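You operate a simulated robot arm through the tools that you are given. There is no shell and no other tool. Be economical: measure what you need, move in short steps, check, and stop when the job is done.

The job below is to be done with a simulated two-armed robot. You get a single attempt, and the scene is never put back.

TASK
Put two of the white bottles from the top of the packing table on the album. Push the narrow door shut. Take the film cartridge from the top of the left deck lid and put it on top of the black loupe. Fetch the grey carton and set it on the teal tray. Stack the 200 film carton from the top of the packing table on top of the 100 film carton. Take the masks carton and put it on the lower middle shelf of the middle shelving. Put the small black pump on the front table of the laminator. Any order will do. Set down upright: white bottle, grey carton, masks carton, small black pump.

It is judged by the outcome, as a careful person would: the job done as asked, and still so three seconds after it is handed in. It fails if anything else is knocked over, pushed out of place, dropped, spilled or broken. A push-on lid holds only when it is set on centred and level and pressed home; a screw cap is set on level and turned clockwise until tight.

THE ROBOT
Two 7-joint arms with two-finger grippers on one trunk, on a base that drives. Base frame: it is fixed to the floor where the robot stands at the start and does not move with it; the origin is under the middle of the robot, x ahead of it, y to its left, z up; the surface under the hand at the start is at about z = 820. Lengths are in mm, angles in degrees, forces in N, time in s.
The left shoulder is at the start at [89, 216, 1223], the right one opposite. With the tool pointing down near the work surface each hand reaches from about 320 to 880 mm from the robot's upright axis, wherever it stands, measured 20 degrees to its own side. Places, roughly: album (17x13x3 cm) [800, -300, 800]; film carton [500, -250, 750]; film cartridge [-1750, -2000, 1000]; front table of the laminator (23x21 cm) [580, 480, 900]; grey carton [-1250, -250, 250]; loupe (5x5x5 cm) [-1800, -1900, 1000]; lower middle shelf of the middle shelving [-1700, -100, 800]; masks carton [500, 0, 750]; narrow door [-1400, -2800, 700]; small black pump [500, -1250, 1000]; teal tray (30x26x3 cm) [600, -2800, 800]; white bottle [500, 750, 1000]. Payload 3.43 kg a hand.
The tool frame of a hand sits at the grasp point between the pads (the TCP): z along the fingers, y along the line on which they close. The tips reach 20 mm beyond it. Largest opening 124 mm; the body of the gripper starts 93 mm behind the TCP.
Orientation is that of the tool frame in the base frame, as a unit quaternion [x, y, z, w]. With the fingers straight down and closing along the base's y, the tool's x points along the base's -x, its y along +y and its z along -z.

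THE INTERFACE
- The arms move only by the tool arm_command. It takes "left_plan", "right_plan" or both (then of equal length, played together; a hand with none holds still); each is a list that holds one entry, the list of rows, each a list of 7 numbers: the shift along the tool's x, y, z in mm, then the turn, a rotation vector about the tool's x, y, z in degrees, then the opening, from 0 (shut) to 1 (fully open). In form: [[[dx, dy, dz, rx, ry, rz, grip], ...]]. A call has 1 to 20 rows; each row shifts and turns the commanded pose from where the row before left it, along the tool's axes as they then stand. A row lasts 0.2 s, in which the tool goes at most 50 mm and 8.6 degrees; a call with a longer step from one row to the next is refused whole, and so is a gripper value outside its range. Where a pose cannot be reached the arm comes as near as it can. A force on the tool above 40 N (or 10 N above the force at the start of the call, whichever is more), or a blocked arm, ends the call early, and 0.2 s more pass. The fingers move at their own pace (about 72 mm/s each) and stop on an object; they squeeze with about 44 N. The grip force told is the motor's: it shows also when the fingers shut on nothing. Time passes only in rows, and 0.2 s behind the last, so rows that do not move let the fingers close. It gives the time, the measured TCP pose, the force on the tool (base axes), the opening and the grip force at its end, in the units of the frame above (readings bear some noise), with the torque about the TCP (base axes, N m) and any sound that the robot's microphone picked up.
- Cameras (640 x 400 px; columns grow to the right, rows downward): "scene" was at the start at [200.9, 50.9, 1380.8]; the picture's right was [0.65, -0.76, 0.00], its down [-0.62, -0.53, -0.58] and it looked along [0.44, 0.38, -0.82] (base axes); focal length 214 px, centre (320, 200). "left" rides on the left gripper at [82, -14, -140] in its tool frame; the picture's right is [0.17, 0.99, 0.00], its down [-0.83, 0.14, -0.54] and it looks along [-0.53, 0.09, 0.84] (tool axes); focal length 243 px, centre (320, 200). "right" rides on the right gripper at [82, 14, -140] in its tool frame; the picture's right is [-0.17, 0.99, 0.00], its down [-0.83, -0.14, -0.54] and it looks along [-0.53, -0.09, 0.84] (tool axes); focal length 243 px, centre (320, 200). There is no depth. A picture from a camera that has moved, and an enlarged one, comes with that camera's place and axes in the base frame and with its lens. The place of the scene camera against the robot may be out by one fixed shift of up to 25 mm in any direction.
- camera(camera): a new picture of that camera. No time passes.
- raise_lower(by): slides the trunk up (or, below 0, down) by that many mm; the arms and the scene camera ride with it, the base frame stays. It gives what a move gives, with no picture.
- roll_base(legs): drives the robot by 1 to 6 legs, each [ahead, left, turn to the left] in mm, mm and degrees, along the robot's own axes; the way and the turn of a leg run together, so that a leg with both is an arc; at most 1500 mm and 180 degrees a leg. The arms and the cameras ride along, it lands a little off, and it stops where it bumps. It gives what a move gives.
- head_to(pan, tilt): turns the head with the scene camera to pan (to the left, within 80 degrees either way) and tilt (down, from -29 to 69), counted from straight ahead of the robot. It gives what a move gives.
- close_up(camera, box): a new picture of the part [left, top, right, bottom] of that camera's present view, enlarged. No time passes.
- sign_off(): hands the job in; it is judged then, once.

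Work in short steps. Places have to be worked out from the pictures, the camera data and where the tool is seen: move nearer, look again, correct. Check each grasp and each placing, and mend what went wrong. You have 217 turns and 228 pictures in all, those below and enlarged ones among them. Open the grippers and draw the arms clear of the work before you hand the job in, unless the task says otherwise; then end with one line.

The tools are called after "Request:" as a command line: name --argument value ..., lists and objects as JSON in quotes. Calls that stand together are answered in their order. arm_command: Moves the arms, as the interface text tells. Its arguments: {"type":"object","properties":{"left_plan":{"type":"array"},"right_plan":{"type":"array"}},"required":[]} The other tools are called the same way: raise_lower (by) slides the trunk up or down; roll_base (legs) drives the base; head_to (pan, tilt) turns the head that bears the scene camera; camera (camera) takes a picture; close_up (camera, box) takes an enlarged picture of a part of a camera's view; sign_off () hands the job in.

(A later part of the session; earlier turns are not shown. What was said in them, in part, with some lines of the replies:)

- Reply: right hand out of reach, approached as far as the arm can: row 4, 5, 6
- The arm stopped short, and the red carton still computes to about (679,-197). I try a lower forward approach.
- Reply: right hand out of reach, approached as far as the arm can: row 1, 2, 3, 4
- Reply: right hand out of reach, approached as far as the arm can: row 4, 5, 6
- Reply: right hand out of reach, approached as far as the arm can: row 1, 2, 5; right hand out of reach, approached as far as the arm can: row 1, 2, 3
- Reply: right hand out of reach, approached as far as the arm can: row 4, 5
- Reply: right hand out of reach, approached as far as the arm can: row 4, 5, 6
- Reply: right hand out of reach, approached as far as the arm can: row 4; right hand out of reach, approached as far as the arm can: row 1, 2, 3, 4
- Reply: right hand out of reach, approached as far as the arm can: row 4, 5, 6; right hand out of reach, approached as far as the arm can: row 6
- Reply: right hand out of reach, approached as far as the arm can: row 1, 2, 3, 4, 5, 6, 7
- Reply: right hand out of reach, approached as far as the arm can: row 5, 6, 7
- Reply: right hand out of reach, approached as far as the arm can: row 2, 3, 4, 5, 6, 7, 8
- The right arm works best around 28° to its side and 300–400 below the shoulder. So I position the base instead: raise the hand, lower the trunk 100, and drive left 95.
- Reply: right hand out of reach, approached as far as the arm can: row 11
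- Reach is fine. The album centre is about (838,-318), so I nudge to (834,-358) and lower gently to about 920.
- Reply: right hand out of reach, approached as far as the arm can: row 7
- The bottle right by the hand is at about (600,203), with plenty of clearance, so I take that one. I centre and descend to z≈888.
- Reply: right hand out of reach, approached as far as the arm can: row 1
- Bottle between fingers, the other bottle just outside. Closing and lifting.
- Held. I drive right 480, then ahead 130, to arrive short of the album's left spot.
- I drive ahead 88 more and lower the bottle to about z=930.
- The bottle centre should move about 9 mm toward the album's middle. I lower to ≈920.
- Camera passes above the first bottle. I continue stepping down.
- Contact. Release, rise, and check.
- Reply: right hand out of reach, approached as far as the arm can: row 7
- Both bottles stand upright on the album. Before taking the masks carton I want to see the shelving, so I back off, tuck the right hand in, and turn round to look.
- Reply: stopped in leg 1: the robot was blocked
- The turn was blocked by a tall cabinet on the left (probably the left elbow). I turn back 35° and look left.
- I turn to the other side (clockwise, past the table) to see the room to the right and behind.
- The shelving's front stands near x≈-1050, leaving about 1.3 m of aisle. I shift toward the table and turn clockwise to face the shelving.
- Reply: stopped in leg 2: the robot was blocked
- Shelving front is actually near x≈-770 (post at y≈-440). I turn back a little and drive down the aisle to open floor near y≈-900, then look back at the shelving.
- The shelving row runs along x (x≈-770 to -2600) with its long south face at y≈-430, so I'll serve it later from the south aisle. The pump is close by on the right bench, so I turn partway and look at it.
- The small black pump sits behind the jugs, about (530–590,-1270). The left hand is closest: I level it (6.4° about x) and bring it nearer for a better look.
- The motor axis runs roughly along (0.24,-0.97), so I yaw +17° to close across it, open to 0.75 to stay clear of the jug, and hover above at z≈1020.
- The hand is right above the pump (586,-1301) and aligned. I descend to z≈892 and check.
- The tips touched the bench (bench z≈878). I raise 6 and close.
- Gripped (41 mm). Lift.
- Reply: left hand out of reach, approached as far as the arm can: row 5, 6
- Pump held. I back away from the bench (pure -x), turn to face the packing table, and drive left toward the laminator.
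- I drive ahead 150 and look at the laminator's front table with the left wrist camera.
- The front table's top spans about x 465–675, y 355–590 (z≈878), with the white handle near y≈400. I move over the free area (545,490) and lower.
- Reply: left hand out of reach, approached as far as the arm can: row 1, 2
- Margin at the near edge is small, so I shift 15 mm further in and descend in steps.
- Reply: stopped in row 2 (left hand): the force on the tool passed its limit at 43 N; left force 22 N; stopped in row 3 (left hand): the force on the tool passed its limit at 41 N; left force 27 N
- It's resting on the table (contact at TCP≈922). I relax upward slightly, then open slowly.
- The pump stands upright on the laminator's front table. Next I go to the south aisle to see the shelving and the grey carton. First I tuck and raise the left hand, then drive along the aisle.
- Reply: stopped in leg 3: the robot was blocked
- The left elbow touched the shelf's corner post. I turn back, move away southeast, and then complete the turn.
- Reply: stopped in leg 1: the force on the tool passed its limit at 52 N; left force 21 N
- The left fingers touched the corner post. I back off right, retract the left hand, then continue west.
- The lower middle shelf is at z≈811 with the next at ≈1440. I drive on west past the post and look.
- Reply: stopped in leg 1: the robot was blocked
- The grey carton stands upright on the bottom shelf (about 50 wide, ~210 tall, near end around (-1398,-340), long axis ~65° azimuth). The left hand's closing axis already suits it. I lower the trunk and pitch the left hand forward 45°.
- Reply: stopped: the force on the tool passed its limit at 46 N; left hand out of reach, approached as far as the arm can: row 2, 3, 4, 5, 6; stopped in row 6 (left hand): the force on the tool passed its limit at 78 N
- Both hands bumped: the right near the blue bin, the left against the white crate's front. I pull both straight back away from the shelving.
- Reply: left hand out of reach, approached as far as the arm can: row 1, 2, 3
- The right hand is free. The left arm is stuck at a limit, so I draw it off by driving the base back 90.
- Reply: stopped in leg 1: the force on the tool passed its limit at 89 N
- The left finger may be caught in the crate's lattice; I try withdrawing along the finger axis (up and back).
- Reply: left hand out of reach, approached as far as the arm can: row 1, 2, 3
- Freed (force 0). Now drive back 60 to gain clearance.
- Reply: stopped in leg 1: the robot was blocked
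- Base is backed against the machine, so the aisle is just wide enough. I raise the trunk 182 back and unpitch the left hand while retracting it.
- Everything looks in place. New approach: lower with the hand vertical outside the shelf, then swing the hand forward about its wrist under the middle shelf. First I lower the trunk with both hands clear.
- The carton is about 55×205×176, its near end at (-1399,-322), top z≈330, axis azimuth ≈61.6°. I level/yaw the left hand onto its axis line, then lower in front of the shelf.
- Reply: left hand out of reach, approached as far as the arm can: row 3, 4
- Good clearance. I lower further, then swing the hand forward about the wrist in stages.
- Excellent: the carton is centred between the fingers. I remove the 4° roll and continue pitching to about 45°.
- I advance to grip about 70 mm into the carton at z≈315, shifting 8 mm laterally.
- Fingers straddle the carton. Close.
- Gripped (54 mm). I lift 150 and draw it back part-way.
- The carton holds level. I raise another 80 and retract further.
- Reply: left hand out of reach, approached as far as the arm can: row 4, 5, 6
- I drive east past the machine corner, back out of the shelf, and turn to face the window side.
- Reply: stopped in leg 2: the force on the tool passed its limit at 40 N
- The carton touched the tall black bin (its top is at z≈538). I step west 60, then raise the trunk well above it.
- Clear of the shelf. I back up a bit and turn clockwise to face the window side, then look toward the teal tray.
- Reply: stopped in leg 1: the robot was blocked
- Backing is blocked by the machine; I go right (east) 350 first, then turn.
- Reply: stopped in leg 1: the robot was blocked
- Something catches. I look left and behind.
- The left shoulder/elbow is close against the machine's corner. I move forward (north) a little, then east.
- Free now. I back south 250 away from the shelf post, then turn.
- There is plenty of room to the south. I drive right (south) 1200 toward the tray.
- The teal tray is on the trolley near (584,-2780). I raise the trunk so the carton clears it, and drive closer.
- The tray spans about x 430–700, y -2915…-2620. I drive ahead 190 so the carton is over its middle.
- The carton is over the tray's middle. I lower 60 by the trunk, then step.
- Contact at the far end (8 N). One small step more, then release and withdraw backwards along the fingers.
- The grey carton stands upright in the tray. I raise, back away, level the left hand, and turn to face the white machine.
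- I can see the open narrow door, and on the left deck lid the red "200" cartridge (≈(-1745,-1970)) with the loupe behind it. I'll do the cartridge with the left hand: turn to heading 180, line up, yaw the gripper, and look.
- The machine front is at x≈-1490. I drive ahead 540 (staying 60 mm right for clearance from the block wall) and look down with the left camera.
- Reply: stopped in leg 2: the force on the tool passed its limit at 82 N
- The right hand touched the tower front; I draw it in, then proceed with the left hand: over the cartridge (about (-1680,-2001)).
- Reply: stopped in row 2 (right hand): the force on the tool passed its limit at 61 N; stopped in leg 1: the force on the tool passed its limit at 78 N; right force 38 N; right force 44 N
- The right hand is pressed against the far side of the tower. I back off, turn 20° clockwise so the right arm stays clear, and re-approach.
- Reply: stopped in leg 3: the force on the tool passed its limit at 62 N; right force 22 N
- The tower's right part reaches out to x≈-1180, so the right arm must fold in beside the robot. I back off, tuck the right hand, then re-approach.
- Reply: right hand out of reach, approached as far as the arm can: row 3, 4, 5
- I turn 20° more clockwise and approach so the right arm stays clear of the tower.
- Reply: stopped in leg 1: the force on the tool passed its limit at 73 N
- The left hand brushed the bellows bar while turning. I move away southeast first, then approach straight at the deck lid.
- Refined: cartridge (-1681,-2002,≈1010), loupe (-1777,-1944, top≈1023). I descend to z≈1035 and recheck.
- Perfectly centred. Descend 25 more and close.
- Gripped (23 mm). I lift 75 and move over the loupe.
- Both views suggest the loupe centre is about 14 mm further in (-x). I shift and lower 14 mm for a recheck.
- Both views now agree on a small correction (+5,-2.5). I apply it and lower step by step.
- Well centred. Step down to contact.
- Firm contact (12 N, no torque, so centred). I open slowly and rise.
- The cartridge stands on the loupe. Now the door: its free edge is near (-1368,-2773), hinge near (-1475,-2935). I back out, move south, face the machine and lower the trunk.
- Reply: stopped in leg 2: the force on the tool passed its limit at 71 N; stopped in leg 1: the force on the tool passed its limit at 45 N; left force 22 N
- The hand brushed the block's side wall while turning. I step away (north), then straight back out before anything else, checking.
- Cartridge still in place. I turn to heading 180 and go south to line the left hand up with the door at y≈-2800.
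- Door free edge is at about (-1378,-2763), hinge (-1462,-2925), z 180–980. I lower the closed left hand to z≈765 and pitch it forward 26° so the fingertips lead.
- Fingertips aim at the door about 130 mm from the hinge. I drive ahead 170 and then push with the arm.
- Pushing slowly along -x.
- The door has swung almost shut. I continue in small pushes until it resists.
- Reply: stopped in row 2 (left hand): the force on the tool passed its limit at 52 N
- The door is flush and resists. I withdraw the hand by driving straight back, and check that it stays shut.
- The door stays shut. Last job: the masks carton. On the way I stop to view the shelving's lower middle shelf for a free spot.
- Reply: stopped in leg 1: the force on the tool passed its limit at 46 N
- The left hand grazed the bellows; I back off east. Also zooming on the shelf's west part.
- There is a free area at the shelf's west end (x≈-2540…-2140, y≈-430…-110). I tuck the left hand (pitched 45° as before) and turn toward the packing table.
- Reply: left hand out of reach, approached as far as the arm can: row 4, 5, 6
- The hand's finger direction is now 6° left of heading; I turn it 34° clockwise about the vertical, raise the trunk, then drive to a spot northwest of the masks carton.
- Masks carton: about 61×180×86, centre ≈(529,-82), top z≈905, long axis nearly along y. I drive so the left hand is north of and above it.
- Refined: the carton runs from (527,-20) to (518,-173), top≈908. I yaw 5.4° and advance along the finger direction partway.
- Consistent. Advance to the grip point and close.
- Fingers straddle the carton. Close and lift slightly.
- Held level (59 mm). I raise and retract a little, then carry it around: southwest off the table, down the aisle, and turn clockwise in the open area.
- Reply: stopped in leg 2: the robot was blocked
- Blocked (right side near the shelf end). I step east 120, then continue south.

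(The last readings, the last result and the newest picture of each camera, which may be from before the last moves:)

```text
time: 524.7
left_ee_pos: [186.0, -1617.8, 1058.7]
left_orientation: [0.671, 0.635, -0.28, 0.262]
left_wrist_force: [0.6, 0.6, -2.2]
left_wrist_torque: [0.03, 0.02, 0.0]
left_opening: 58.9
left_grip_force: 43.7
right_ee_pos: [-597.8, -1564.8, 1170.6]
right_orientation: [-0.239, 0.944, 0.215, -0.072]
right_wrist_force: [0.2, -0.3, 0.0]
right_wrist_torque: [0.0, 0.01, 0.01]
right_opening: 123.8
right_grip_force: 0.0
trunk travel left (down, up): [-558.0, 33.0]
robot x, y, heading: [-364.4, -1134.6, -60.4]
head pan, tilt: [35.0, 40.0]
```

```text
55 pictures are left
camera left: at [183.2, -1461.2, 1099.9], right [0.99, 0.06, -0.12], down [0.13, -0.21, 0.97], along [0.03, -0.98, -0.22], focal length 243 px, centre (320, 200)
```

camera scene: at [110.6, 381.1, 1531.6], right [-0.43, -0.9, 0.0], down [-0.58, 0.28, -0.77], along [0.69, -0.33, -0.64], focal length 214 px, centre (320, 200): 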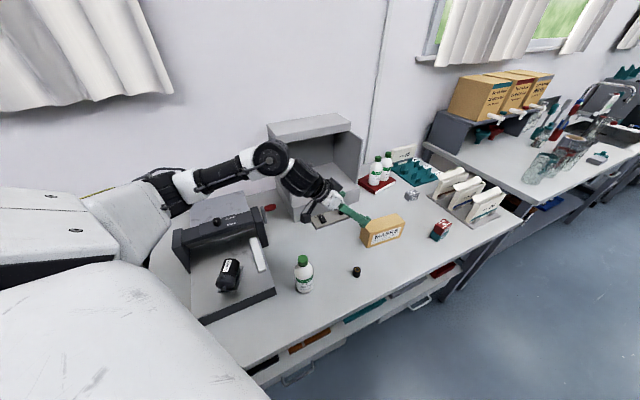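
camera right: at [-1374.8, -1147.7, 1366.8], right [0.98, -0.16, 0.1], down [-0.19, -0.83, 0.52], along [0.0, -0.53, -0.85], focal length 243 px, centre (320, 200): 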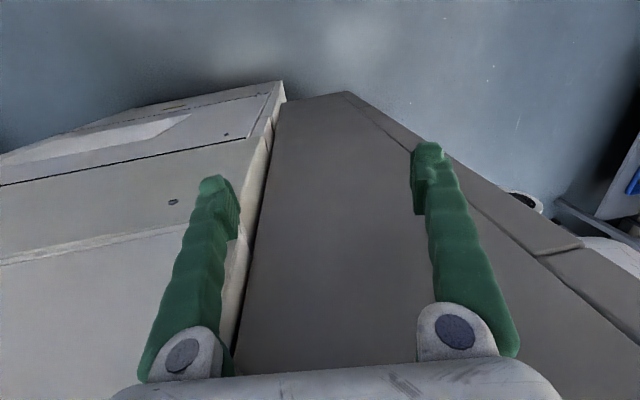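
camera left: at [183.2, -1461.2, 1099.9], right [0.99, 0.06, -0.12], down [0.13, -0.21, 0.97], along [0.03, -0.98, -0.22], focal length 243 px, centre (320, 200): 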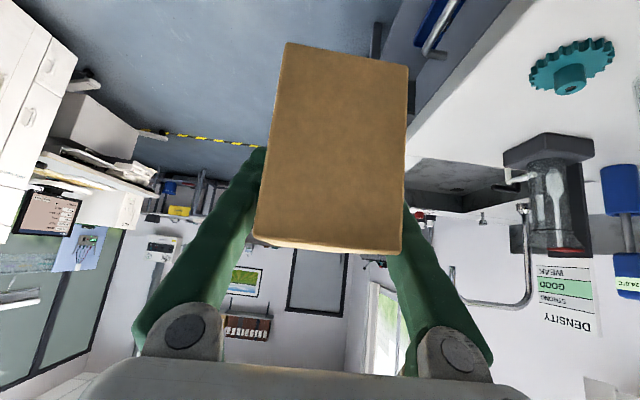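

Now turn clockwise toward heading 90 in two steps.

Request:
roll_base --legs '[[0, 0, -105], [0, 0, -104.5]]'

Request:
head_to --pan 40 --tilt 25

Request:
camera --camera "scene"

```text
time: 536.0
left_ee_pos: [-777.1, -528.8, 1048.8]
left_orientation: [-0.542, 0.753, 0.216, 0.303]
left_wrist_force: [2.8, -21.7, 3.1]
left_wrist_torque: [0.38, -0.03, -0.1]
left_opening: 58.6
left_grip_force: 44.0
right_ee_pos: [-30.4, -776.7, 1171.3]
right_orientation: [0.967, 0.114, 0.043, 0.222]
right_wrist_force: [0.1, 0.6, 0.0]
right_wrist_torque: [-0.06, -0.02, 0.02]
right_opening: 124.2
right_grip_force: 0.1
trunk travel left (down, up): [-558.0, 33.0]
robot x, y, heading: [-363.2, -1134.1, 104.4]
head pan, tilt: [35.0, 40.0]
stopped in leg 2: the force on the tool passed its limit at 54 N (the readings are from after the stop); the commanded pose is now the measured one
```

```text
time: 536.8
left_ee_pos: [-776.6, -529.2, 1049.4]
left_orientation: [-0.544, 0.752, 0.217, 0.303]
left_wrist_force: [-1.0, -23.5, -6.3]
left_wrist_torque: [-0.47, 0.04, 0.31]
left_opening: 58.8
left_grip_force: 44.2
right_ee_pos: [-29.2, -777.2, 1170.6]
right_orientation: [0.967, 0.114, 0.043, 0.222]
right_wrist_force: [-0.3, -1.3, -0.1]
right_wrist_torque: [-0.01, -0.01, 0.01]
right_opening: 123.8
right_grip_force: 0.0
trunk travel left (down, up): [-558.0, 33.0]
robot x, y, heading: [-365.9, -1128.5, 104.3]
head pan, tilt: [40.0, 25.0]
```

```text
54 pictures are left
camera scene: at [-445.8, -1032.8, 1626.3], right [0.58, 0.81, 0.0], down [0.34, -0.24, -0.91], along [-0.74, 0.53, -0.42], focal length 214 px, centre (320, 200)
```

scene: 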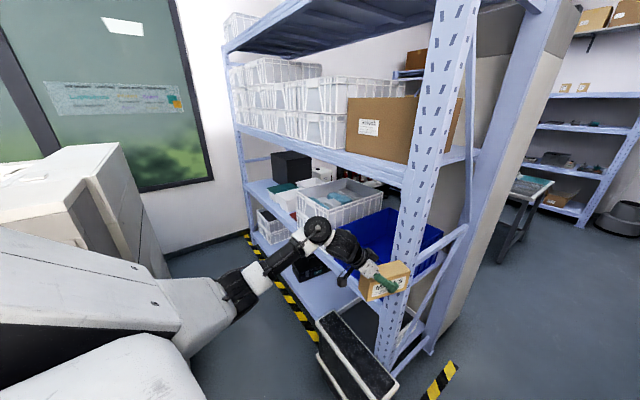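

The carton touched the corner post. I back straight south 130 and check the grip.

Request:
roll_base --legs '[[-126, 32, 0]]'

Request:
camera --camera "left"

Request:
close_up --camera "scene" --box '[300, 180, 460, 340]'

```text
time: 538.2
left_ee_pos: [-772.6, -651.9, 1050.2]
left_orientation: [-0.542, 0.752, 0.217, 0.304]
left_wrist_force: [-0.3, 0.9, -2.8]
left_wrist_torque: [-0.01, 0.01, -0.01]
left_opening: 58.9
left_grip_force: 44.2
right_ee_pos: [-27.1, -902.6, 1169.3]
right_orientation: [0.967, 0.114, 0.043, 0.224]
right_wrist_force: [0.0, -0.4, -0.1]
right_wrist_torque: [-0.05, -0.02, -0.01]
right_opening: 124.2
right_grip_force: 0.1
trunk travel left (down, up): [-558.0, 33.0]
robot x, y, heading: [-364.8, -1263.6, 104.3]
head pan, tilt: [40.0, 25.0]
```

```text
53 pictures are left
camera left: at [-808.0, -804.8, 1093.8], right [-0.97, 0.2, -0.12], down [-0.06, 0.26, 0.96], along [0.22, 0.95, -0.24], focal length 243 px, centre (320, 200)
```

left: 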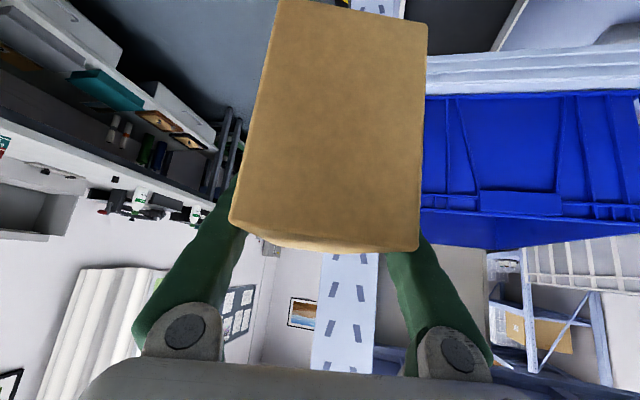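

```text
2.50 times, centred on (380, 260) of scene
camera zoom: at [-444.3, -1155.6, 1626.0], right [0.58, 0.81, 0.0], down [0.34, -0.25, -0.91], along [-0.74, 0.53, -0.42], focal length 536 px, centre (170, 50)
```

zoom: 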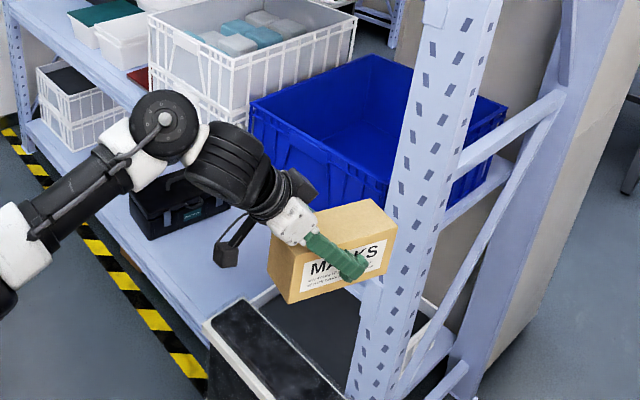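

The carton slid ~20 mm back in the grip but is still upright and secure. Before entering the aisle, I check how far the right elbow sticks out.

Request:
head_to --pan -60 --tilt 35

Request:
camera --camera "scene"

```text
time: 539.9
left_ee_pos: [-773.2, -654.3, 1049.9]
left_orientation: [-0.543, 0.752, 0.218, 0.305]
left_wrist_force: [1.0, -0.1, -1.7]
left_wrist_torque: [0.01, -0.01, 0.0]
left_opening: 59.1
left_grip_force: 44.0
right_ee_pos: [-27.6, -906.0, 1169.4]
right_orientation: [0.967, 0.113, 0.043, 0.223]
right_wrist_force: [-0.3, 1.3, -0.5]
right_wrist_torque: [-0.04, 0.01, 0.02]
right_opening: 123.7
right_grip_force: 0.1
trunk travel left (down, up): [-558.0, 33.0]
robot x, y, heading: [-365.5, -1261.4, 104.3]
head pan, tilt: [-60.0, 35.0]
```

```text
51 pictures are left
camera scene: at [-306.4, -1150.7, 1610.6], right [0.7, -0.71, 0.0], down [-0.41, -0.4, -0.82], along [0.59, 0.57, -0.57], focal length 214 px, centre (320, 200)
```

scene: 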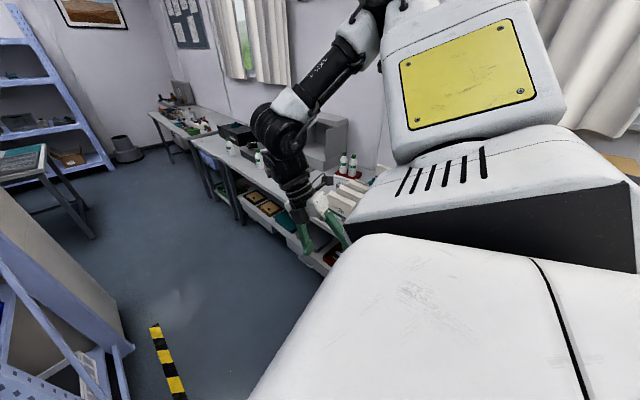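

The right arm is folded high and clear. For the aisle I swing the left hand back to vertical about its wrist (the carton tilts nose-down temporarily but stays in the grip), so it passes outside the shelf.

Request:
arm_command --left_plan '[[[43, 0, -2, 0, 7.5, 0, 0], [43, 0, -2, 0, 7.5, 0, 0], [43, 0, -2, 0, 7.5, 0, 0], [43, 0, -2, 0, 7.5, 0, 0], [43, 0, -2, 0, 7.5, 0, 0], [43, 0, -2, 0, 7.5, 0, 0], [0, 0, 0, 0, 0, 0, 0]]]'

Request:
camera --camera "left"

```text
time: 541.5
left_ee_pos: [-847.0, -875.6, 955.2]
left_orientation: [-0.586, 0.811, -0.007, -0.007]
left_wrist_force: [0.1, 0.4, -1.6]
left_wrist_torque: [-0.01, 0.03, 0.02]
left_opening: 58.9
left_grip_force: 44.2
right_ee_pos: [-26.9, -904.6, 1171.0]
right_orientation: [0.967, 0.113, 0.043, 0.222]
right_wrist_force: [0.0, 0.3, -0.8]
right_wrist_torque: [0.02, 0.0, -0.04]
right_opening: 124.0
right_grip_force: 0.0
trunk travel left (down, up): [-558.0, 33.0]
robot x, y, heading: [-367.9, -1264.0, 104.4]
head pan, tilt: [-60.0, 35.0]
```

```text
50 pictures are left
camera left: at [-857.2, -956.0, 1098.5], right [-0.99, 0.15, 0.0], down [0.13, 0.84, 0.52], along [0.08, 0.52, -0.85], focal length 243 px, centre (320, 200)
```

left: 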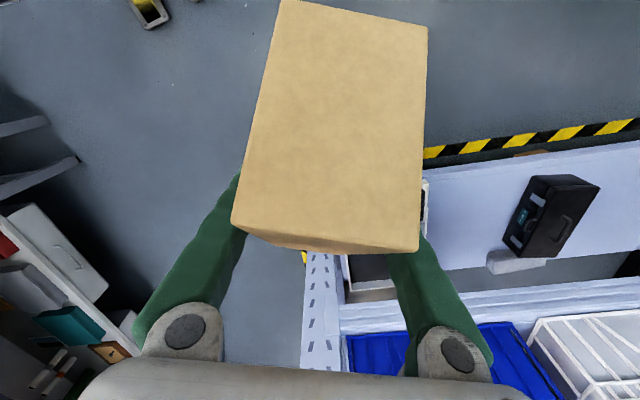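

I retract the hand another 95, then turn to heading 90 and enter the aisle at y≈-960.

Request:
arm_command --left_plan '[[[27, -17, 0, 0, 0, 0, 0], [27, -17, 0, 0, 0, 0, 0], [27, -17, 0, 0, 0, 0, 0], [0, 0, 0, 0, 0, 0, 0]]]'

Request:
roll_base --legs '[[0, 0, -14.4]]'

```text
time: 542.5
left_ee_pos: [-823.6, -969.7, 956.3]
left_orientation: [-0.584, 0.812, -0.006, -0.006]
left_wrist_force: [0.2, 0.5, -1.7]
left_wrist_torque: [-0.03, -0.05, -0.03]
left_opening: 58.8
left_grip_force: 44.1
right_ee_pos: [-27.6, -904.7, 1170.4]
right_orientation: [0.967, 0.113, 0.042, 0.224]
right_wrist_force: [-0.7, 0.0, 0.0]
right_wrist_torque: [0.02, -0.01, -0.05]
right_opening: 123.9
right_grip_force: 0.0
trunk travel left (down, up): [-558.0, 33.0]
robot x, y, heading: [-368.9, -1262.3, 104.5]
head pan, tilt: [-60.0, 35.0]
```

```text
time: 544.0
left_ee_pos: [-737.8, -864.9, 957.8]
left_orientation: [-0.48, 0.877, -0.006, -0.007]
left_wrist_force: [-0.4, 0.4, -1.8]
left_wrist_torque: [0.0, -0.02, 0.01]
left_opening: 58.8
left_grip_force: 44.0
right_ee_pos: [48.5, -999.4, 1170.6]
right_orientation: [0.974, -0.007, 0.015, 0.226]
right_wrist_force: [0.6, -0.6, 0.6]
right_wrist_torque: [-0.02, -0.02, 0.01]
right_opening: 123.9
right_grip_force: 0.0
trunk travel left (down, up): [-558.0, 33.0]
robot x, y, heading: [-364.0, -1263.2, 90.1]
head pan, tilt: [-60.0, 35.0]
```

Request:
roll_base --legs '[[300, 0, 0], [0, 850, 0]]'

Request:
head_to --pan 45 --tilt 25

Request:
camera --camera "scene"

```text
time: 557.9
left_ee_pos: [-1599.2, -562.3, 955.9]
left_orientation: [-0.478, 0.878, -0.005, -0.008]
left_wrist_force: [0.2, -0.1, -1.5]
left_wrist_torque: [0.05, -0.02, 0.01]
left_opening: 58.7
left_grip_force: 44.3
right_ee_pos: [-811.9, -700.4, 1170.7]
right_orientation: [0.974, -0.01, 0.015, 0.226]
right_wrist_force: [0.4, 0.9, 0.0]
right_wrist_torque: [-0.01, -0.01, -0.02]
right_opening: 124.0
right_grip_force: 0.1
trunk travel left (down, up): [-558.0, 33.0]
robot x, y, heading: [-1229.8, -960.4, 89.8]
head pan, tilt: [-60.0, 35.0]
```

```text
time: 559.7
left_ee_pos: [-1599.5, -562.5, 956.2]
left_orientation: [-0.478, 0.878, -0.006, -0.007]
left_wrist_force: [-0.1, -0.2, -1.9]
left_wrist_torque: [-0.05, -0.01, -0.01]
left_opening: 59.0
left_grip_force: 44.0
right_ee_pos: [-812.7, -700.8, 1170.3]
right_orientation: [0.974, -0.01, 0.015, 0.226]
right_wrist_force: [-0.2, 0.6, 0.0]
right_wrist_torque: [-0.01, -0.03, 0.03]
right_opening: 124.1
right_grip_force: 0.1
trunk travel left (down, up): [-558.0, 33.0]
robot x, y, heading: [-1231.2, -960.7, 89.8]
head pan, tilt: [45.0, 25.0]
```

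```text
49 pictures are left
camera scene: at [-1285.8, -845.0, 1626.3], right [0.71, 0.7, 0.0], down [0.3, -0.3, -0.91], along [-0.64, 0.64, -0.42], focal length 214 px, centre (320, 200)
```

scene: 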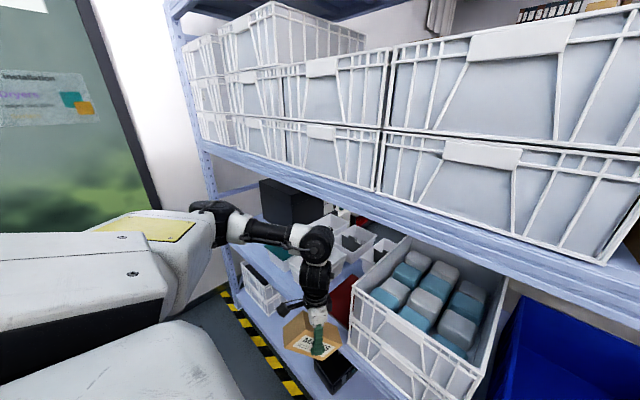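

Request:
roll_base --legs '[[0, 400, 0], [0, 400, 0]]'

Request:
camera --camera "scene"

Request:
camera --camera "left"

```text
time: 563.1
left_ee_pos: [-1807.4, -560.4, 955.2]
left_orientation: [-0.479, 0.878, -0.006, -0.007]
left_wrist_force: [-0.8, -0.2, -2.2]
left_wrist_torque: [0.04, -0.03, -0.01]
left_opening: 58.8
left_grip_force: 44.0
right_ee_pos: [-1020.6, -696.3, 1170.4]
right_orientation: [0.974, -0.01, 0.015, 0.228]
right_wrist_force: [-0.8, 0.0, -0.2]
right_wrist_torque: [-0.01, -0.03, 0.01]
right_opening: 123.9
right_grip_force: 0.1
trunk travel left (down, up): [-558.0, 33.0]
robot x, y, heading: [-1434.8, -959.7, 90.0]
head pan, tilt: [45.0, 25.0]
stopped in leg 1: the robot was blocked; the commanded pose is now the measured one
```

```text
48 pictures are left
camera scene: at [-1493.7, -842.4, 1626.4], right [0.71, 0.71, 0.0], down [0.3, -0.3, -0.91], along [-0.64, 0.64, -0.42], focal length 214 px, centre (320, 200)
```

scene: 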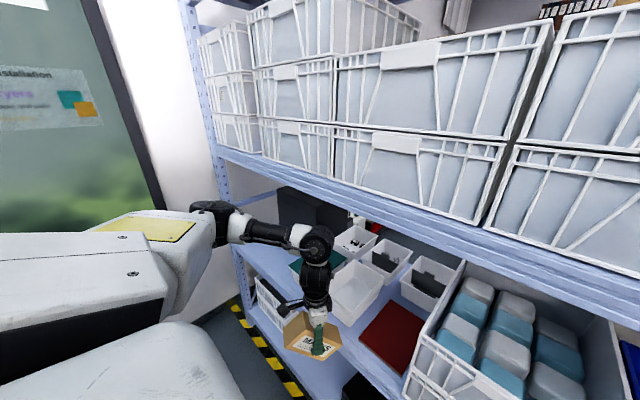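

```text
47 pictures are left
camera left: at [-1837.4, -635.2, 1098.9], right [-0.92, 0.4, 0.0], down [0.34, 0.78, 0.52], along [0.21, 0.48, -0.85], focal length 243 px, centre (320, 200)
```

left: 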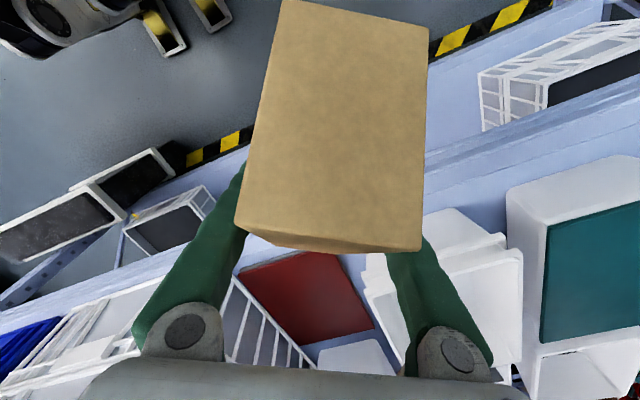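

Blocked at x≈-1435. I try again slightly further forward.

Request:
roll_base --legs '[[35, 0, 0], [0, 300, 0]]'

Request:
head_to --pan 80 --tilt 60

Request:
camera --camera "scene"

```text
time: 568.2
left_ee_pos: [-2109.5, -524.0, 956.6]
left_orientation: [-0.479, 0.878, -0.006, -0.006]
left_wrist_force: [-0.7, 0.3, -2.4]
left_wrist_torque: [-0.02, -0.04, 0.02]
left_opening: 58.8
left_grip_force: 44.0
right_ee_pos: [-1323.0, -661.1, 1169.3]
right_orientation: [0.974, -0.01, 0.015, 0.226]
right_wrist_force: [0.5, -0.1, 0.2]
right_wrist_torque: [-0.02, 0.03, 0.03]
right_opening: 123.9
right_grip_force: 0.1
trunk travel left (down, up): [-558.0, 33.0]
robot x, y, heading: [-1738.8, -922.7, 89.9]
head pan, tilt: [45.0, 25.0]
```

```text
time: 569.2
left_ee_pos: [-2109.3, -523.5, 957.8]
left_orientation: [-0.478, 0.878, -0.006, -0.007]
left_wrist_force: [-0.2, 0.0, -1.6]
left_wrist_torque: [0.0, 0.0, 0.01]
left_opening: 58.7
left_grip_force: 44.2
right_ee_pos: [-1321.9, -660.0, 1170.2]
right_orientation: [0.974, -0.01, 0.015, 0.227]
right_wrist_force: [0.3, -0.2, 1.1]
right_wrist_torque: [0.03, -0.02, 0.01]
right_opening: 124.1
right_grip_force: 0.1
trunk travel left (down, up): [-558.0, 33.0]
robot x, y, heading: [-1740.2, -923.2, 89.5]
head pan, tilt: [80.0, 60.0]
```

```text
46 pictures are left
camera scene: at [-1796.0, -859.6, 1576.4], right [0.18, 0.98, 0.0], down [0.85, -0.15, -0.5], along [-0.49, 0.09, -0.87], focal length 214 px, centre (320, 200)
```

scene: 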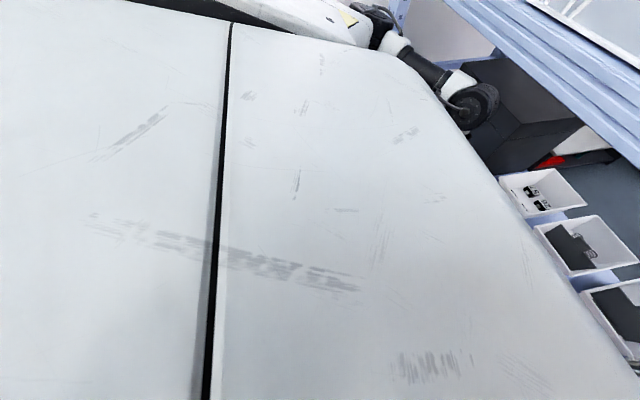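

That works. Continue west 290 and look at the free area.

Request:
roll_base --legs '[[0, 290, 0.5]]'

Request:
head_to --pan 20 --tilt 40

Request:
camera --camera "scene"

Request:
camera --camera "left"

```text
time: 573.7
left_ee_pos: [-2406.5, -529.3, 956.2]
left_orientation: [-0.482, 0.876, -0.006, -0.008]
left_wrist_force: [-0.2, 0.1, -1.7]
left_wrist_torque: [-0.01, -0.02, 0.0]
left_opening: 58.7
left_grip_force: 43.7
right_ee_pos: [-1618.5, -658.9, 1170.2]
right_orientation: [0.974, -0.005, 0.016, 0.227]
right_wrist_force: [0.2, 0.2, -1.1]
right_wrist_torque: [-0.02, -0.01, 0.0]
right_opening: 124.0
right_grip_force: 0.0
trunk travel left (down, up): [-558.0, 33.0]
robot x, y, heading: [-2031.5, -921.9, 90.5]
head pan, tilt: [80.0, 60.0]
```

```text
time: 575.0
left_ee_pos: [-2406.2, -528.0, 957.1]
left_orientation: [-0.481, 0.877, -0.006, -0.006]
left_wrist_force: [0.7, -0.4, -2.3]
left_wrist_torque: [0.03, 0.0, -0.04]
left_opening: 58.7
left_grip_force: 44.3
right_ee_pos: [-1618.4, -658.6, 1170.2]
right_orientation: [0.974, -0.005, 0.016, 0.226]
right_wrist_force: [0.7, -1.1, -0.6]
right_wrist_torque: [0.01, -0.03, -0.02]
right_opening: 124.0
right_grip_force: 0.1
trunk travel left (down, up): [-558.0, 33.0]
robot x, y, heading: [-2030.9, -925.1, 90.4]
head pan, tilt: [20.0, 40.0]
```

```text
45 pictures are left
camera scene: at [-2054.9, -792.8, 1603.0], right [0.94, 0.35, 0.0], down [0.23, -0.6, -0.77], along [-0.27, 0.72, -0.64], focal length 214 px, centre (320, 200)
```

scene: 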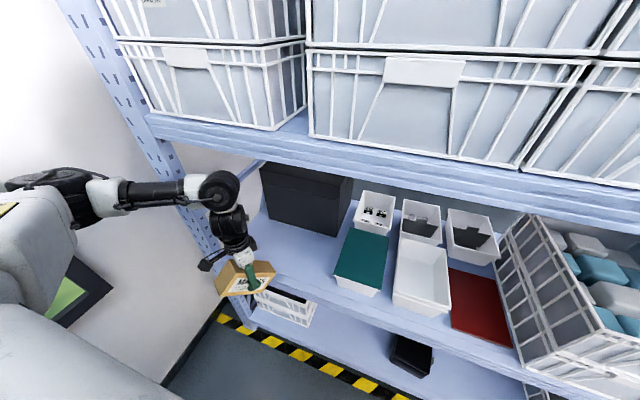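

```text
44 pictures are left
camera left: at [-2436.3, -603.4, 1099.0], right [-0.92, 0.39, 0.0], down [0.33, 0.79, 0.52], along [0.2, 0.48, -0.85], focal length 243 px, centre (320, 200)
```

left: 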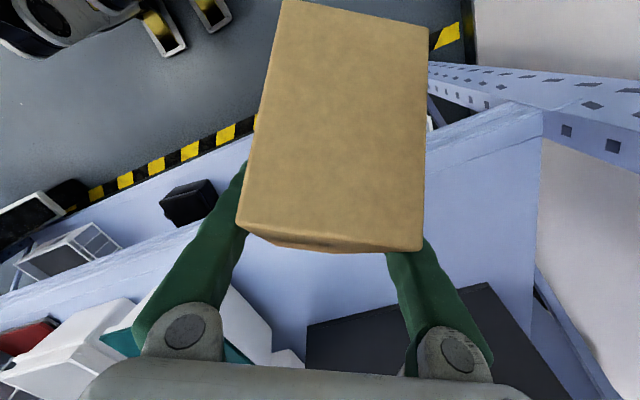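

The free area is clear: x≈-2650…-2150, y≈-430…-160 on the lower middle shelf. I shift 45 west, then swing the hand forward in stages about the wrist.

Request:
roll_base --legs '[[0, 45, 0]]'

Request:
arm_command --left_plan '[[[-43, 0, 3, 0, -7.5, 0, 0], [-43, 0, 3, 0, -7.5, 0, 0], [-43, 0, 3, 0, -7.5, 0, 0], [0, 0, 0, 0, 0, 0, 0]]]'

Request:
camera --camera "left"

Request:
camera --camera "scene"

```text
time: 576.3
left_ee_pos: [-2449.3, -529.4, 957.0]
left_orientation: [-0.482, 0.876, -0.005, -0.008]
left_wrist_force: [-0.1, 0.2, -1.3]
left_wrist_torque: [0.02, -0.01, 0.0]
left_opening: 58.7
left_grip_force: 44.3
right_ee_pos: [-1661.3, -659.6, 1170.6]
right_orientation: [0.974, -0.005, 0.014, 0.226]
right_wrist_force: [0.2, -0.7, -0.6]
right_wrist_torque: [0.02, 0.05, 0.0]
right_opening: 124.2
right_grip_force: 0.2
trunk travel left (down, up): [-558.0, 33.0]
robot x, y, heading: [-2076.5, -924.5, 90.5]
head pan, tilt: [20.0, 40.0]
```

```text
time: 577.3
left_ee_pos: [-2381.7, -419.0, 962.5]
left_orientation: [-0.474, 0.86, 0.089, 0.165]
left_wrist_force: [-0.3, 0.1, -2.5]
left_wrist_torque: [0.05, -0.03, 0.0]
left_opening: 58.7
left_grip_force: 43.7
right_ee_pos: [-1662.5, -659.0, 1169.1]
right_orientation: [0.974, -0.005, 0.016, 0.227]
right_wrist_force: [0.8, 0.7, 0.3]
right_wrist_torque: [-0.01, 0.01, 0.01]
right_opening: 124.0
right_grip_force: 0.1
trunk travel left (down, up): [-558.0, 33.0]
robot x, y, heading: [-2075.5, -925.3, 90.3]
head pan, tilt: [20.0, 40.0]
```

```text
43 pictures are left
camera left: at [-2437.3, -534.4, 1063.1], right [-0.92, 0.4, -0.06], down [0.19, 0.56, 0.81], along [0.36, 0.73, -0.59], focal length 243 px, centre (320, 200)
```

left: 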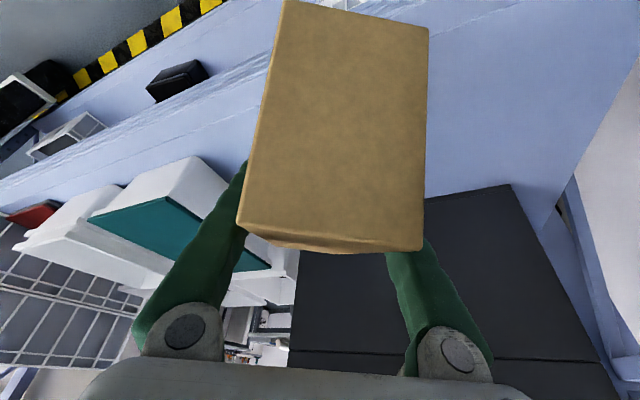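

```text
42 pictures are left
camera scene: at [-2098.5, -793.2, 1603.1], right [0.94, 0.35, 0.0], down [0.22, -0.6, -0.77], along [-0.27, 0.72, -0.64], focal length 214 px, centre (320, 200)
```

scene: 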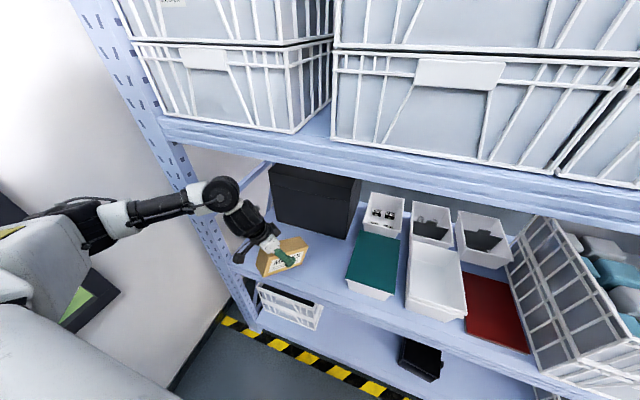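

Continue the swing to the original 45° pitch so the carton is level.

Request:
arm_command --left_plan '[[[-42, 0, 3, 0, -7.8, 0, 0], [-40, 0, 3, 0, -7.8, 0, 0], [-38, 0, 3, 0, -7.7, 0, 0], [0, 0, 0, 0, 0, 0, 0]]]'

Request:
camera --camera "left"

Request:
close_up --camera "scene" --box '[200, 140, 440, 320]'

```text
time: 578.3
left_ee_pos: [-2324.2, -328.6, 1013.2]
left_orientation: [-0.446, 0.809, 0.183, 0.336]
left_wrist_force: [0.1, 0.3, -1.8]
left_wrist_torque: [0.01, 0.01, 0.03]
left_opening: 59.0
left_grip_force: 44.0
right_ee_pos: [-1661.7, -657.7, 1170.5]
right_orientation: [0.974, -0.006, 0.017, 0.226]
right_wrist_force: [-0.2, -0.2, -0.1]
right_wrist_torque: [0.0, 0.0, 0.02]
right_opening: 124.1
right_grip_force: 0.0
trunk travel left (down, up): [-558.0, 33.0]
robot x, y, heading: [-2076.5, -923.8, 90.3]
head pan, tilt: [20.0, 40.0]
```

```text
41 pictures are left
camera left: at [-2395.0, -469.4, 1055.3], right [-0.9, 0.43, -0.12], down [-0.01, 0.25, 0.97], along [0.44, 0.87, -0.22], focal length 243 px, centre (320, 200)
```

left: 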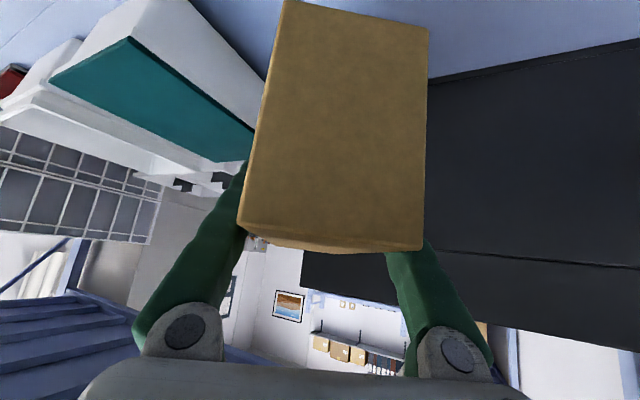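

```text
2.22 times, centred on (320, 230) of scene
camera zoom: at [-2098.7, -793.0, 1603.0], right [0.94, 0.35, 0.0], down [0.22, -0.6, -0.77], along [-0.27, 0.72, -0.64], focal length 477 px, centre (320, 133)
```

zoom: 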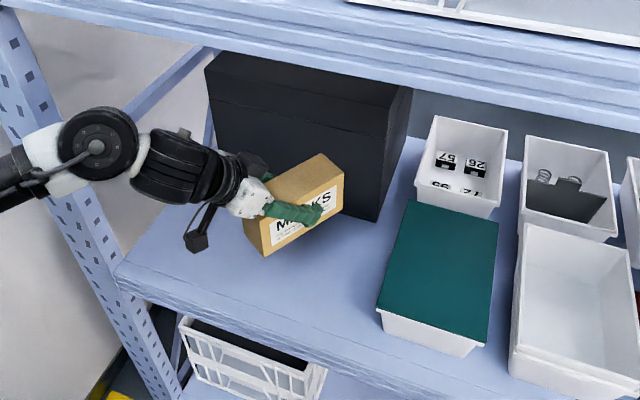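

Carton level above the free area. Lower 115, then step to contact.

Request:
arm_command --left_plan '[[[17.5, 0, 17.7, 0, 0, 0, 0], [17.5, 0, 17.7, 0, 0, 0, 0], [17.5, 0, 17.7, 0, 0, 0, 0], [17.5, 0, 17.7, 0, 0, 0, 0], [10.5, 0, 10.6, 0, 0, 0, 0], [0, 0, 0, 0, 0, 0, 0]]]'

Request:
close_up --camera "scene" --box '[200, 140, 440, 320]'

```text
time: 579.7
left_ee_pos: [-2323.1, -328.9, 899.3]
left_orientation: [-0.446, 0.81, 0.182, 0.334]
left_wrist_force: [0.2, -0.2, -2.2]
left_wrist_torque: [0.0, 0.0, -0.03]
left_opening: 58.9
left_grip_force: 43.6
right_ee_pos: [-1661.5, -658.4, 1170.2]
right_orientation: [0.974, -0.006, 0.016, 0.227]
right_wrist_force: [-0.1, 0.5, 0.1]
right_wrist_torque: [-0.02, -0.02, 0.0]
right_opening: 124.0
right_grip_force: 0.1
trunk travel left (down, up): [-558.0, 33.0]
robot x, y, heading: [-2073.3, -926.3, 90.3]
head pan, tilt: [20.0, 40.0]
```

```text
2.22 times, centred on (320, 230) of scene
camera zoom: at [-2098.5, -793.1, 1603.1], right [0.94, 0.35, 0.0], down [0.22, -0.6, -0.77], along [-0.27, 0.72, -0.64], focal length 477 px, centre (320, 133)
```

zoom: 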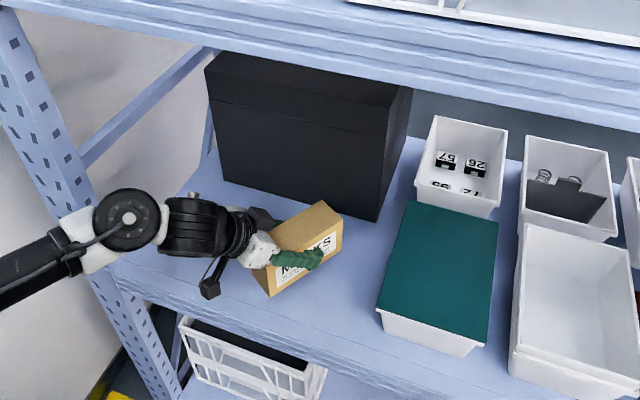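

Request:
arm_command --left_plan '[[[7, 0, 7.1, 0, 0, 0, 0], [5, 0, 5, 0, 0, 0, 0], [0, 0, 0, 0, 0, 0, 0]]]'

Request:
arm_command --left_plan '[[[2.8, 0, 2.9, 0, 0, 0, 0], [0, 0, 0, 0, 0, 0, 0]]]'

Request:
arm_command --left_plan '[[[2.8, 0, 2.9, 0, 0, 0, 0], [0, 0, 0, 0, 0, 0, 0]]]'

Request:
arm_command --left_plan '[[[2.8, 0, 2.9, 0, 0, 0, 0], [0, 0, 0, 0, 0, 0, 0]]]'

```text
time: 580.5
left_ee_pos: [-2322.3, -328.9, 880.7]
left_orientation: [-0.446, 0.81, 0.183, 0.334]
left_wrist_force: [0.0, 0.3, -1.8]
left_wrist_torque: [0.02, 0.0, 0.01]
left_opening: 58.9
left_grip_force: 44.4
right_ee_pos: [-1662.4, -658.4, 1170.2]
right_orientation: [0.974, -0.006, 0.016, 0.227]
right_wrist_force: [-0.4, 0.9, 0.7]
right_wrist_torque: [0.02, 0.01, -0.02]
right_opening: 124.1
right_grip_force: 0.1
trunk travel left (down, up): [-558.0, 33.0]
robot x, y, heading: [-2074.9, -924.3, 90.6]
head pan, tilt: [20.0, 40.0]
```

```text
time: 581.1
left_ee_pos: [-2321.7, -328.9, 876.8]
left_orientation: [-0.445, 0.81, 0.182, 0.337]
left_wrist_force: [-0.1, -0.5, -2.5]
left_wrist_torque: [-0.01, 0.03, 0.02]
left_opening: 58.9
left_grip_force: 44.2
right_ee_pos: [-1663.4, -658.6, 1170.9]
right_orientation: [0.974, -0.006, 0.015, 0.227]
right_wrist_force: [-0.3, -0.1, 0.3]
right_wrist_torque: [0.02, 0.02, 0.01]
right_opening: 124.1
right_grip_force: 0.1
trunk travel left (down, up): [-558.0, 33.0]
robot x, y, heading: [-2075.6, -922.3, 90.5]
head pan, tilt: [20.0, 40.0]
```

```text
time: 581.7
left_ee_pos: [-2324.1, -328.4, 872.8]
left_orientation: [-0.446, 0.81, 0.182, 0.335]
left_wrist_force: [-0.5, -0.5, -0.8]
left_wrist_torque: [-0.01, 0.01, -0.01]
left_opening: 58.7
left_grip_force: 44.3
right_ee_pos: [-1662.5, -658.8, 1171.2]
right_orientation: [0.974, -0.005, 0.016, 0.226]
right_wrist_force: [0.0, -0.7, -0.2]
right_wrist_torque: [-0.01, -0.02, 0.0]
right_opening: 124.1
right_grip_force: 0.1
trunk travel left (down, up): [-558.0, 33.0]
robot x, y, heading: [-2078.8, -924.0, 90.1]
head pan, tilt: [20.0, 40.0]
```

```text
time: 582.3
left_ee_pos: [-2323.4, -328.4, 870.1]
left_orientation: [-0.446, 0.81, 0.182, 0.335]
left_wrist_force: [0.2, 0.5, -1.7]
left_wrist_torque: [0.01, 0.02, -0.03]
left_opening: 58.9
left_grip_force: 44.1
right_ee_pos: [-1661.1, -659.3, 1169.8]
right_orientation: [0.974, -0.006, 0.016, 0.228]
right_wrist_force: [0.3, -0.4, -0.4]
right_wrist_torque: [-0.02, -0.03, 0.01]
right_opening: 124.2
right_grip_force: 0.1
trunk travel left (down, up): [-558.0, 33.0]
robot x, y, heading: [-2076.0, -923.2, 90.4]
head pan, tilt: [20.0, 40.0]
```

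Request:
arm_command --left_plan '[[[2.8, 0, 2.9, 0, 0, 0, 0], [0, 0, 0, 0, 0, 0, 0]]]'

Request:
arm_command --left_plan '[[[2.8, 0, 2.9, 0, 0, 0, 0], [0, 0, 0, 0, 0, 0, 0]]]'

Request:
arm_command --left_plan '[[[2.8, 0, 2.9, 0, 0, 0, 0], [0, 0, 0, 0, 0, 0, 0]]]'

Request:
close_up --camera "scene" --box '[260, 190, 380, 300]'

```text
time: 582.9
left_ee_pos: [-2322.4, -328.1, 864.7]
left_orientation: [-0.446, 0.81, 0.182, 0.334]
left_wrist_force: [0.0, 0.4, -1.6]
left_wrist_torque: [0.0, 0.01, 0.01]
left_opening: 59.0
left_grip_force: 44.0
right_ee_pos: [-1663.2, -659.1, 1169.6]
right_orientation: [0.974, -0.005, 0.015, 0.227]
right_wrist_force: [-0.4, -0.7, -0.8]
right_wrist_torque: [0.05, 0.0, 0.04]
right_opening: 124.0
right_grip_force: 0.1
trunk travel left (down, up): [-558.0, 33.0]
robot x, y, heading: [-2077.7, -923.7, 90.5]
head pan, tilt: [20.0, 40.0]
```

```text
time: 583.5
left_ee_pos: [-2323.5, -328.5, 861.3]
left_orientation: [-0.447, 0.809, 0.183, 0.334]
left_wrist_force: [0.3, -0.1, -1.9]
left_wrist_torque: [0.05, 0.01, -0.01]
left_opening: 58.8
left_grip_force: 43.6
right_ee_pos: [-1662.6, -659.4, 1170.2]
right_orientation: [0.974, -0.006, 0.016, 0.227]
right_wrist_force: [0.3, 0.0, 0.3]
right_wrist_torque: [-0.02, -0.01, -0.02]
right_opening: 124.1
right_grip_force: 0.0
trunk travel left (down, up): [-558.0, 33.0]
robot x, y, heading: [-2078.6, -924.4, 90.2]
head pan, tilt: [20.0, 40.0]
```

```text
time: 584.1
left_ee_pos: [-2322.8, -327.5, 856.0]
left_orientation: [-0.446, 0.81, 0.183, 0.334]
left_wrist_force: [0.1, -0.3, -1.5]
left_wrist_torque: [0.02, 0.02, 0.02]
left_opening: 58.7
left_grip_force: 43.8
right_ee_pos: [-1661.9, -657.5, 1169.8]
right_orientation: [0.974, -0.006, 0.016, 0.227]
right_wrist_force: [-0.1, 0.1, -0.1]
right_wrist_torque: [0.0, -0.02, 0.04]
right_opening: 123.9
right_grip_force: 0.1
trunk travel left (down, up): [-558.0, 33.0]
robot x, y, heading: [-2074.4, -926.6, 90.2]
head pan, tilt: [20.0, 40.0]
```

```text
3.64 times, centred on (320, 245) of scene
camera zoom: at [-2098.5, -793.0, 1603.0], right [0.94, 0.35, 0.0], down [0.22, -0.6, -0.77], along [-0.27, 0.72, -0.64], focal length 780 px, centre (320, 36)
```

zoom: 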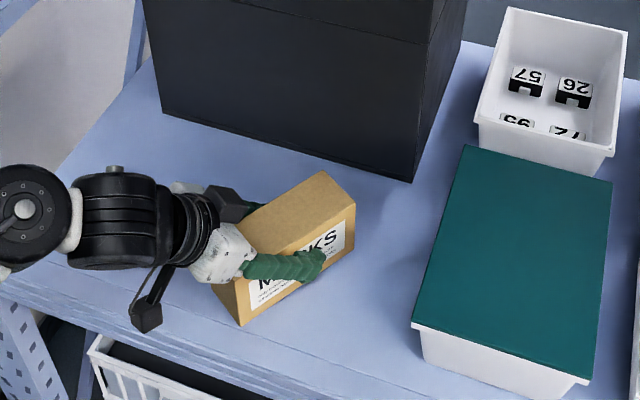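

Request:
arm_command --left_plan '[[[2.8, 0, 2.9, 0, 0, 0, 0], [0, 0, 0, 0, 0, 0, 0]]]'

Request:
arm_command --left_plan '[[[2.8, 0, 2.9, 0, 0, 0, 0], [0, 0, 0, 0, 0, 0, 0]]]'

Request:
arm_command --left_plan '[[[2.8, 0, 2.9, 0, 0, 0, 0], [0, 0, 0, 0, 0, 0, 0]]]'

Request:
arm_command --left_plan '[[[2.8, 0, 2.9, 0, 0, 0, 0], [0, 0, 0, 0, 0, 0, 0]]]'

```text
time: 584.7
left_ee_pos: [-2323.3, -328.1, 854.2]
left_orientation: [-0.445, 0.81, 0.183, 0.335]
left_wrist_force: [-1.3, -0.6, 5.1]
left_wrist_torque: [-0.65, 0.17, -0.07]
left_opening: 58.8
left_grip_force: 43.9
right_ee_pos: [-1662.9, -659.1, 1170.2]
right_orientation: [0.974, -0.005, 0.015, 0.227]
right_wrist_force: [0.5, -0.6, 0.8]
right_wrist_torque: [0.03, 0.01, 0.02]
right_opening: 124.0
right_grip_force: 0.1
trunk travel left (down, up): [-558.0, 33.0]
robot x, y, heading: [-2076.3, -925.6, 90.8]
head pan, tilt: [20.0, 40.0]
```

```text
time: 585.3
left_ee_pos: [-2322.8, -327.8, 852.8]
left_orientation: [-0.445, 0.809, 0.185, 0.337]
left_wrist_force: [0.1, 1.7, 16.3]
left_wrist_torque: [-0.52, -0.27, 0.02]
left_opening: 58.8
left_grip_force: 43.9
right_ee_pos: [-1661.5, -659.2, 1169.8]
right_orientation: [0.974, -0.005, 0.016, 0.226]
right_wrist_force: [-1.4, -0.3, 0.1]
right_wrist_torque: [0.01, -0.04, 0.04]
right_opening: 123.9
right_grip_force: 0.1
trunk travel left (down, up): [-558.0, 33.0]
robot x, y, heading: [-2077.0, -922.0, 90.3]
head pan, tilt: [20.0, 40.0]
```

```text
time: 585.9
left_ee_pos: [-2322.8, -326.7, 852.5]
left_orientation: [-0.445, 0.808, 0.187, 0.339]
left_wrist_force: [-3.6, -0.7, 39.8]
left_wrist_torque: [0.22, -0.21, 0.17]
left_opening: 58.9
left_grip_force: 43.9
right_ee_pos: [-1662.3, -661.4, 1171.7]
right_orientation: [0.975, -0.006, 0.015, 0.224]
right_wrist_force: [-0.1, 0.8, 0.9]
right_wrist_torque: [0.02, 0.01, -0.01]
right_opening: 124.3
right_grip_force: 0.2
trunk travel left (down, up): [-558.0, 33.0]
robot x, y, heading: [-2077.6, -922.1, 90.6]
head pan, tilt: [20.0, 40.0]
```

```text
time: 586.5
left_ee_pos: [-2322.4, -326.7, 846.5]
left_orientation: [-0.445, 0.808, 0.187, 0.338]
left_wrist_force: [-5.2, 0.4, 39.9]
left_wrist_torque: [0.3, -0.23, 0.07]
left_opening: 59.1
left_grip_force: 44.2
right_ee_pos: [-1662.7, -661.0, 1170.9]
right_orientation: [0.974, -0.006, 0.015, 0.225]
right_wrist_force: [-0.4, 1.1, -0.3]
right_wrist_torque: [-0.01, -0.02, 0.04]
right_opening: 124.0
right_grip_force: 0.2
trunk travel left (down, up): [-558.0, 33.0]
robot x, y, heading: [-2075.8, -921.6, 90.5]
head pan, tilt: [20.0, 40.0]
```

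It's flat on the shelf (I pressed a little too far; fingers slid down slightly). I ease up, open, and withdraw along the fingers.

Request:
arm_command --left_plan '[[[-3, 0, -3, 0, 0, 0, 0], [0, 0, 0, 0, 0, 0, 0.55], [0, 0, 0, 0, 0, 0, 0.7], [0, 0, 0, 0, 0, 0, 0.8], [-4, 0, -4, 0, 0, 0, 0.8], [0, 0, -20, 0, 0, 0, 0.8], [0, 0, -40, 0, 0, 0, 0.8], [0, 0, -40, 0, 0, 0, 0.8], [0, 0, 0, 0, 0, 0, 0.8]]]'

Request:
close_up --camera "scene" --box '[230, 170, 400, 310]'

Request:
camera --camera "left"

```text
time: 588.5
left_ee_pos: [-2361.8, -387.1, 921.0]
left_orientation: [-0.446, 0.81, 0.182, 0.335]
left_wrist_force: [0.4, 0.2, 0.9]
left_wrist_torque: [0.0, 0.02, 0.0]
left_opening: 99.3
left_grip_force: 0.1
right_ee_pos: [-1662.5, -657.7, 1170.0]
right_orientation: [0.974, -0.005, 0.015, 0.227]
right_wrist_force: [-0.5, 0.1, 0.3]
right_wrist_torque: [-0.02, 0.01, 0.01]
right_opening: 123.9
right_grip_force: 0.1
trunk travel left (down, up): [-558.0, 33.0]
robot x, y, heading: [-2072.9, -926.1, 90.4]
head pan, tilt: [20.0, 40.0]
```

```text
2.86 times, centred on (315, 240) of scene
camera zoom: at [-2098.0, -792.5, 1603.0], right [0.94, 0.35, 0.0], down [0.22, -0.6, -0.77], along [-0.27, 0.72, -0.64], focal length 613 px, centre (334, 86)
```

zoom: 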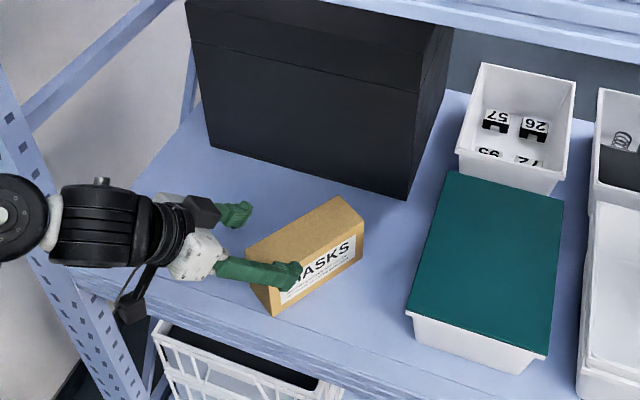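

```text
36 pictures are left
camera left: at [-2431.5, -527.2, 962.6], right [-0.9, 0.43, -0.12], down [-0.01, 0.25, 0.97], along [0.45, 0.87, -0.22], focal length 243 px, centre (320, 200)
```

left: 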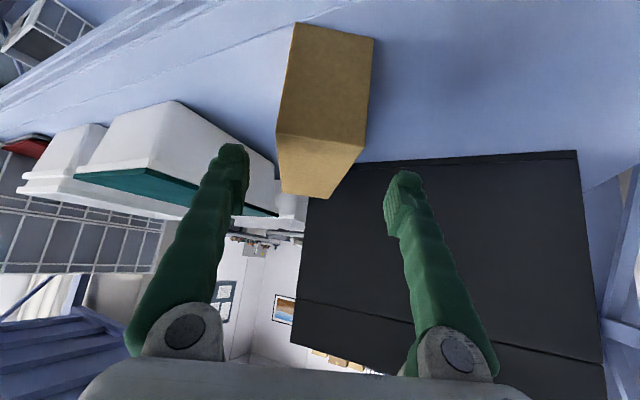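

The masks carton stands upright on the lower middle shelf. I raise the hand and swing it back out.

Request:
arm_command --left_plan '[[[-21, 0, -21, 0, 0, 0, 0.8], [-21, 0, -21, 0, 0, 0, 0.8], [-14, 0, -14, 0, 0, 0, 0.8], [43, 0, -2, 0, 7.5, 0, 0.8], [43, 0, -2, 0, 7.5, 0, 0.8], [43, 0, -2, 0, 7.5, 0, 0.8], [43, 0, -2, 0, 7.5, 0, 0.8], [43, 0, -2, 0, 7.5, 0, 0.8], [0, 0, 0, 0, 0, 0, 1]]]'

Request:
camera --camera "scene"

```text
time: 590.5
left_ee_pos: [-2460.8, -546.6, 905.4]
left_orientation: [-0.482, 0.874, 0.028, 0.055]
left_wrist_force: [-0.2, -0.6, -1.4]
left_wrist_torque: [0.01, 0.0, -0.03]
left_opening: 123.9
left_grip_force: 0.1
right_ee_pos: [-1661.7, -658.8, 1168.9]
right_orientation: [0.974, -0.006, 0.016, 0.226]
right_wrist_force: [0.7, 0.3, -0.1]
right_wrist_torque: [0.02, 0.0, 0.0]
right_opening: 123.9
right_grip_force: 0.2
trunk travel left (down, up): [-558.0, 33.0]
robot x, y, heading: [-2078.4, -923.4, 90.3]
head pan, tilt: [20.0, 40.0]
```

```text
35 pictures are left
camera scene: at [-2098.4, -793.3, 1603.0], right [0.94, 0.35, 0.0], down [0.22, -0.6, -0.77], along [-0.27, 0.72, -0.64], focal length 214 px, centre (320, 200)
```

scene: 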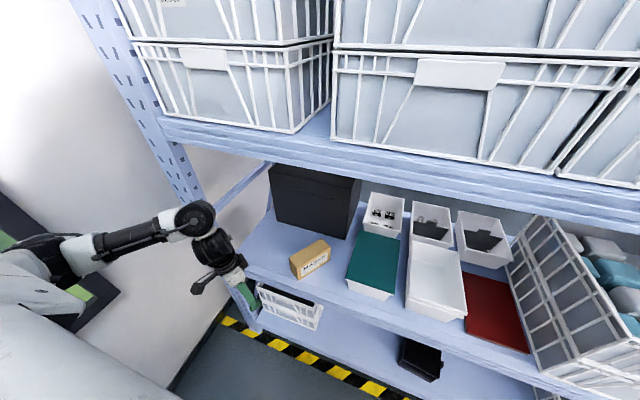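

All seven parts are done and were seen in place. Both grippers are open, and the arms are outside the shelving.

Request:
sign_off

```text
The job is handed in.
```

All seven parts of the job are done, each seen in place when I finished it, and the job is handed in. While moving around I bumped the shelving, its crates, the floor bin and the white machine several times; nothing I looked at afterwards seemed out of place, but I did not re-check every item before handing in.
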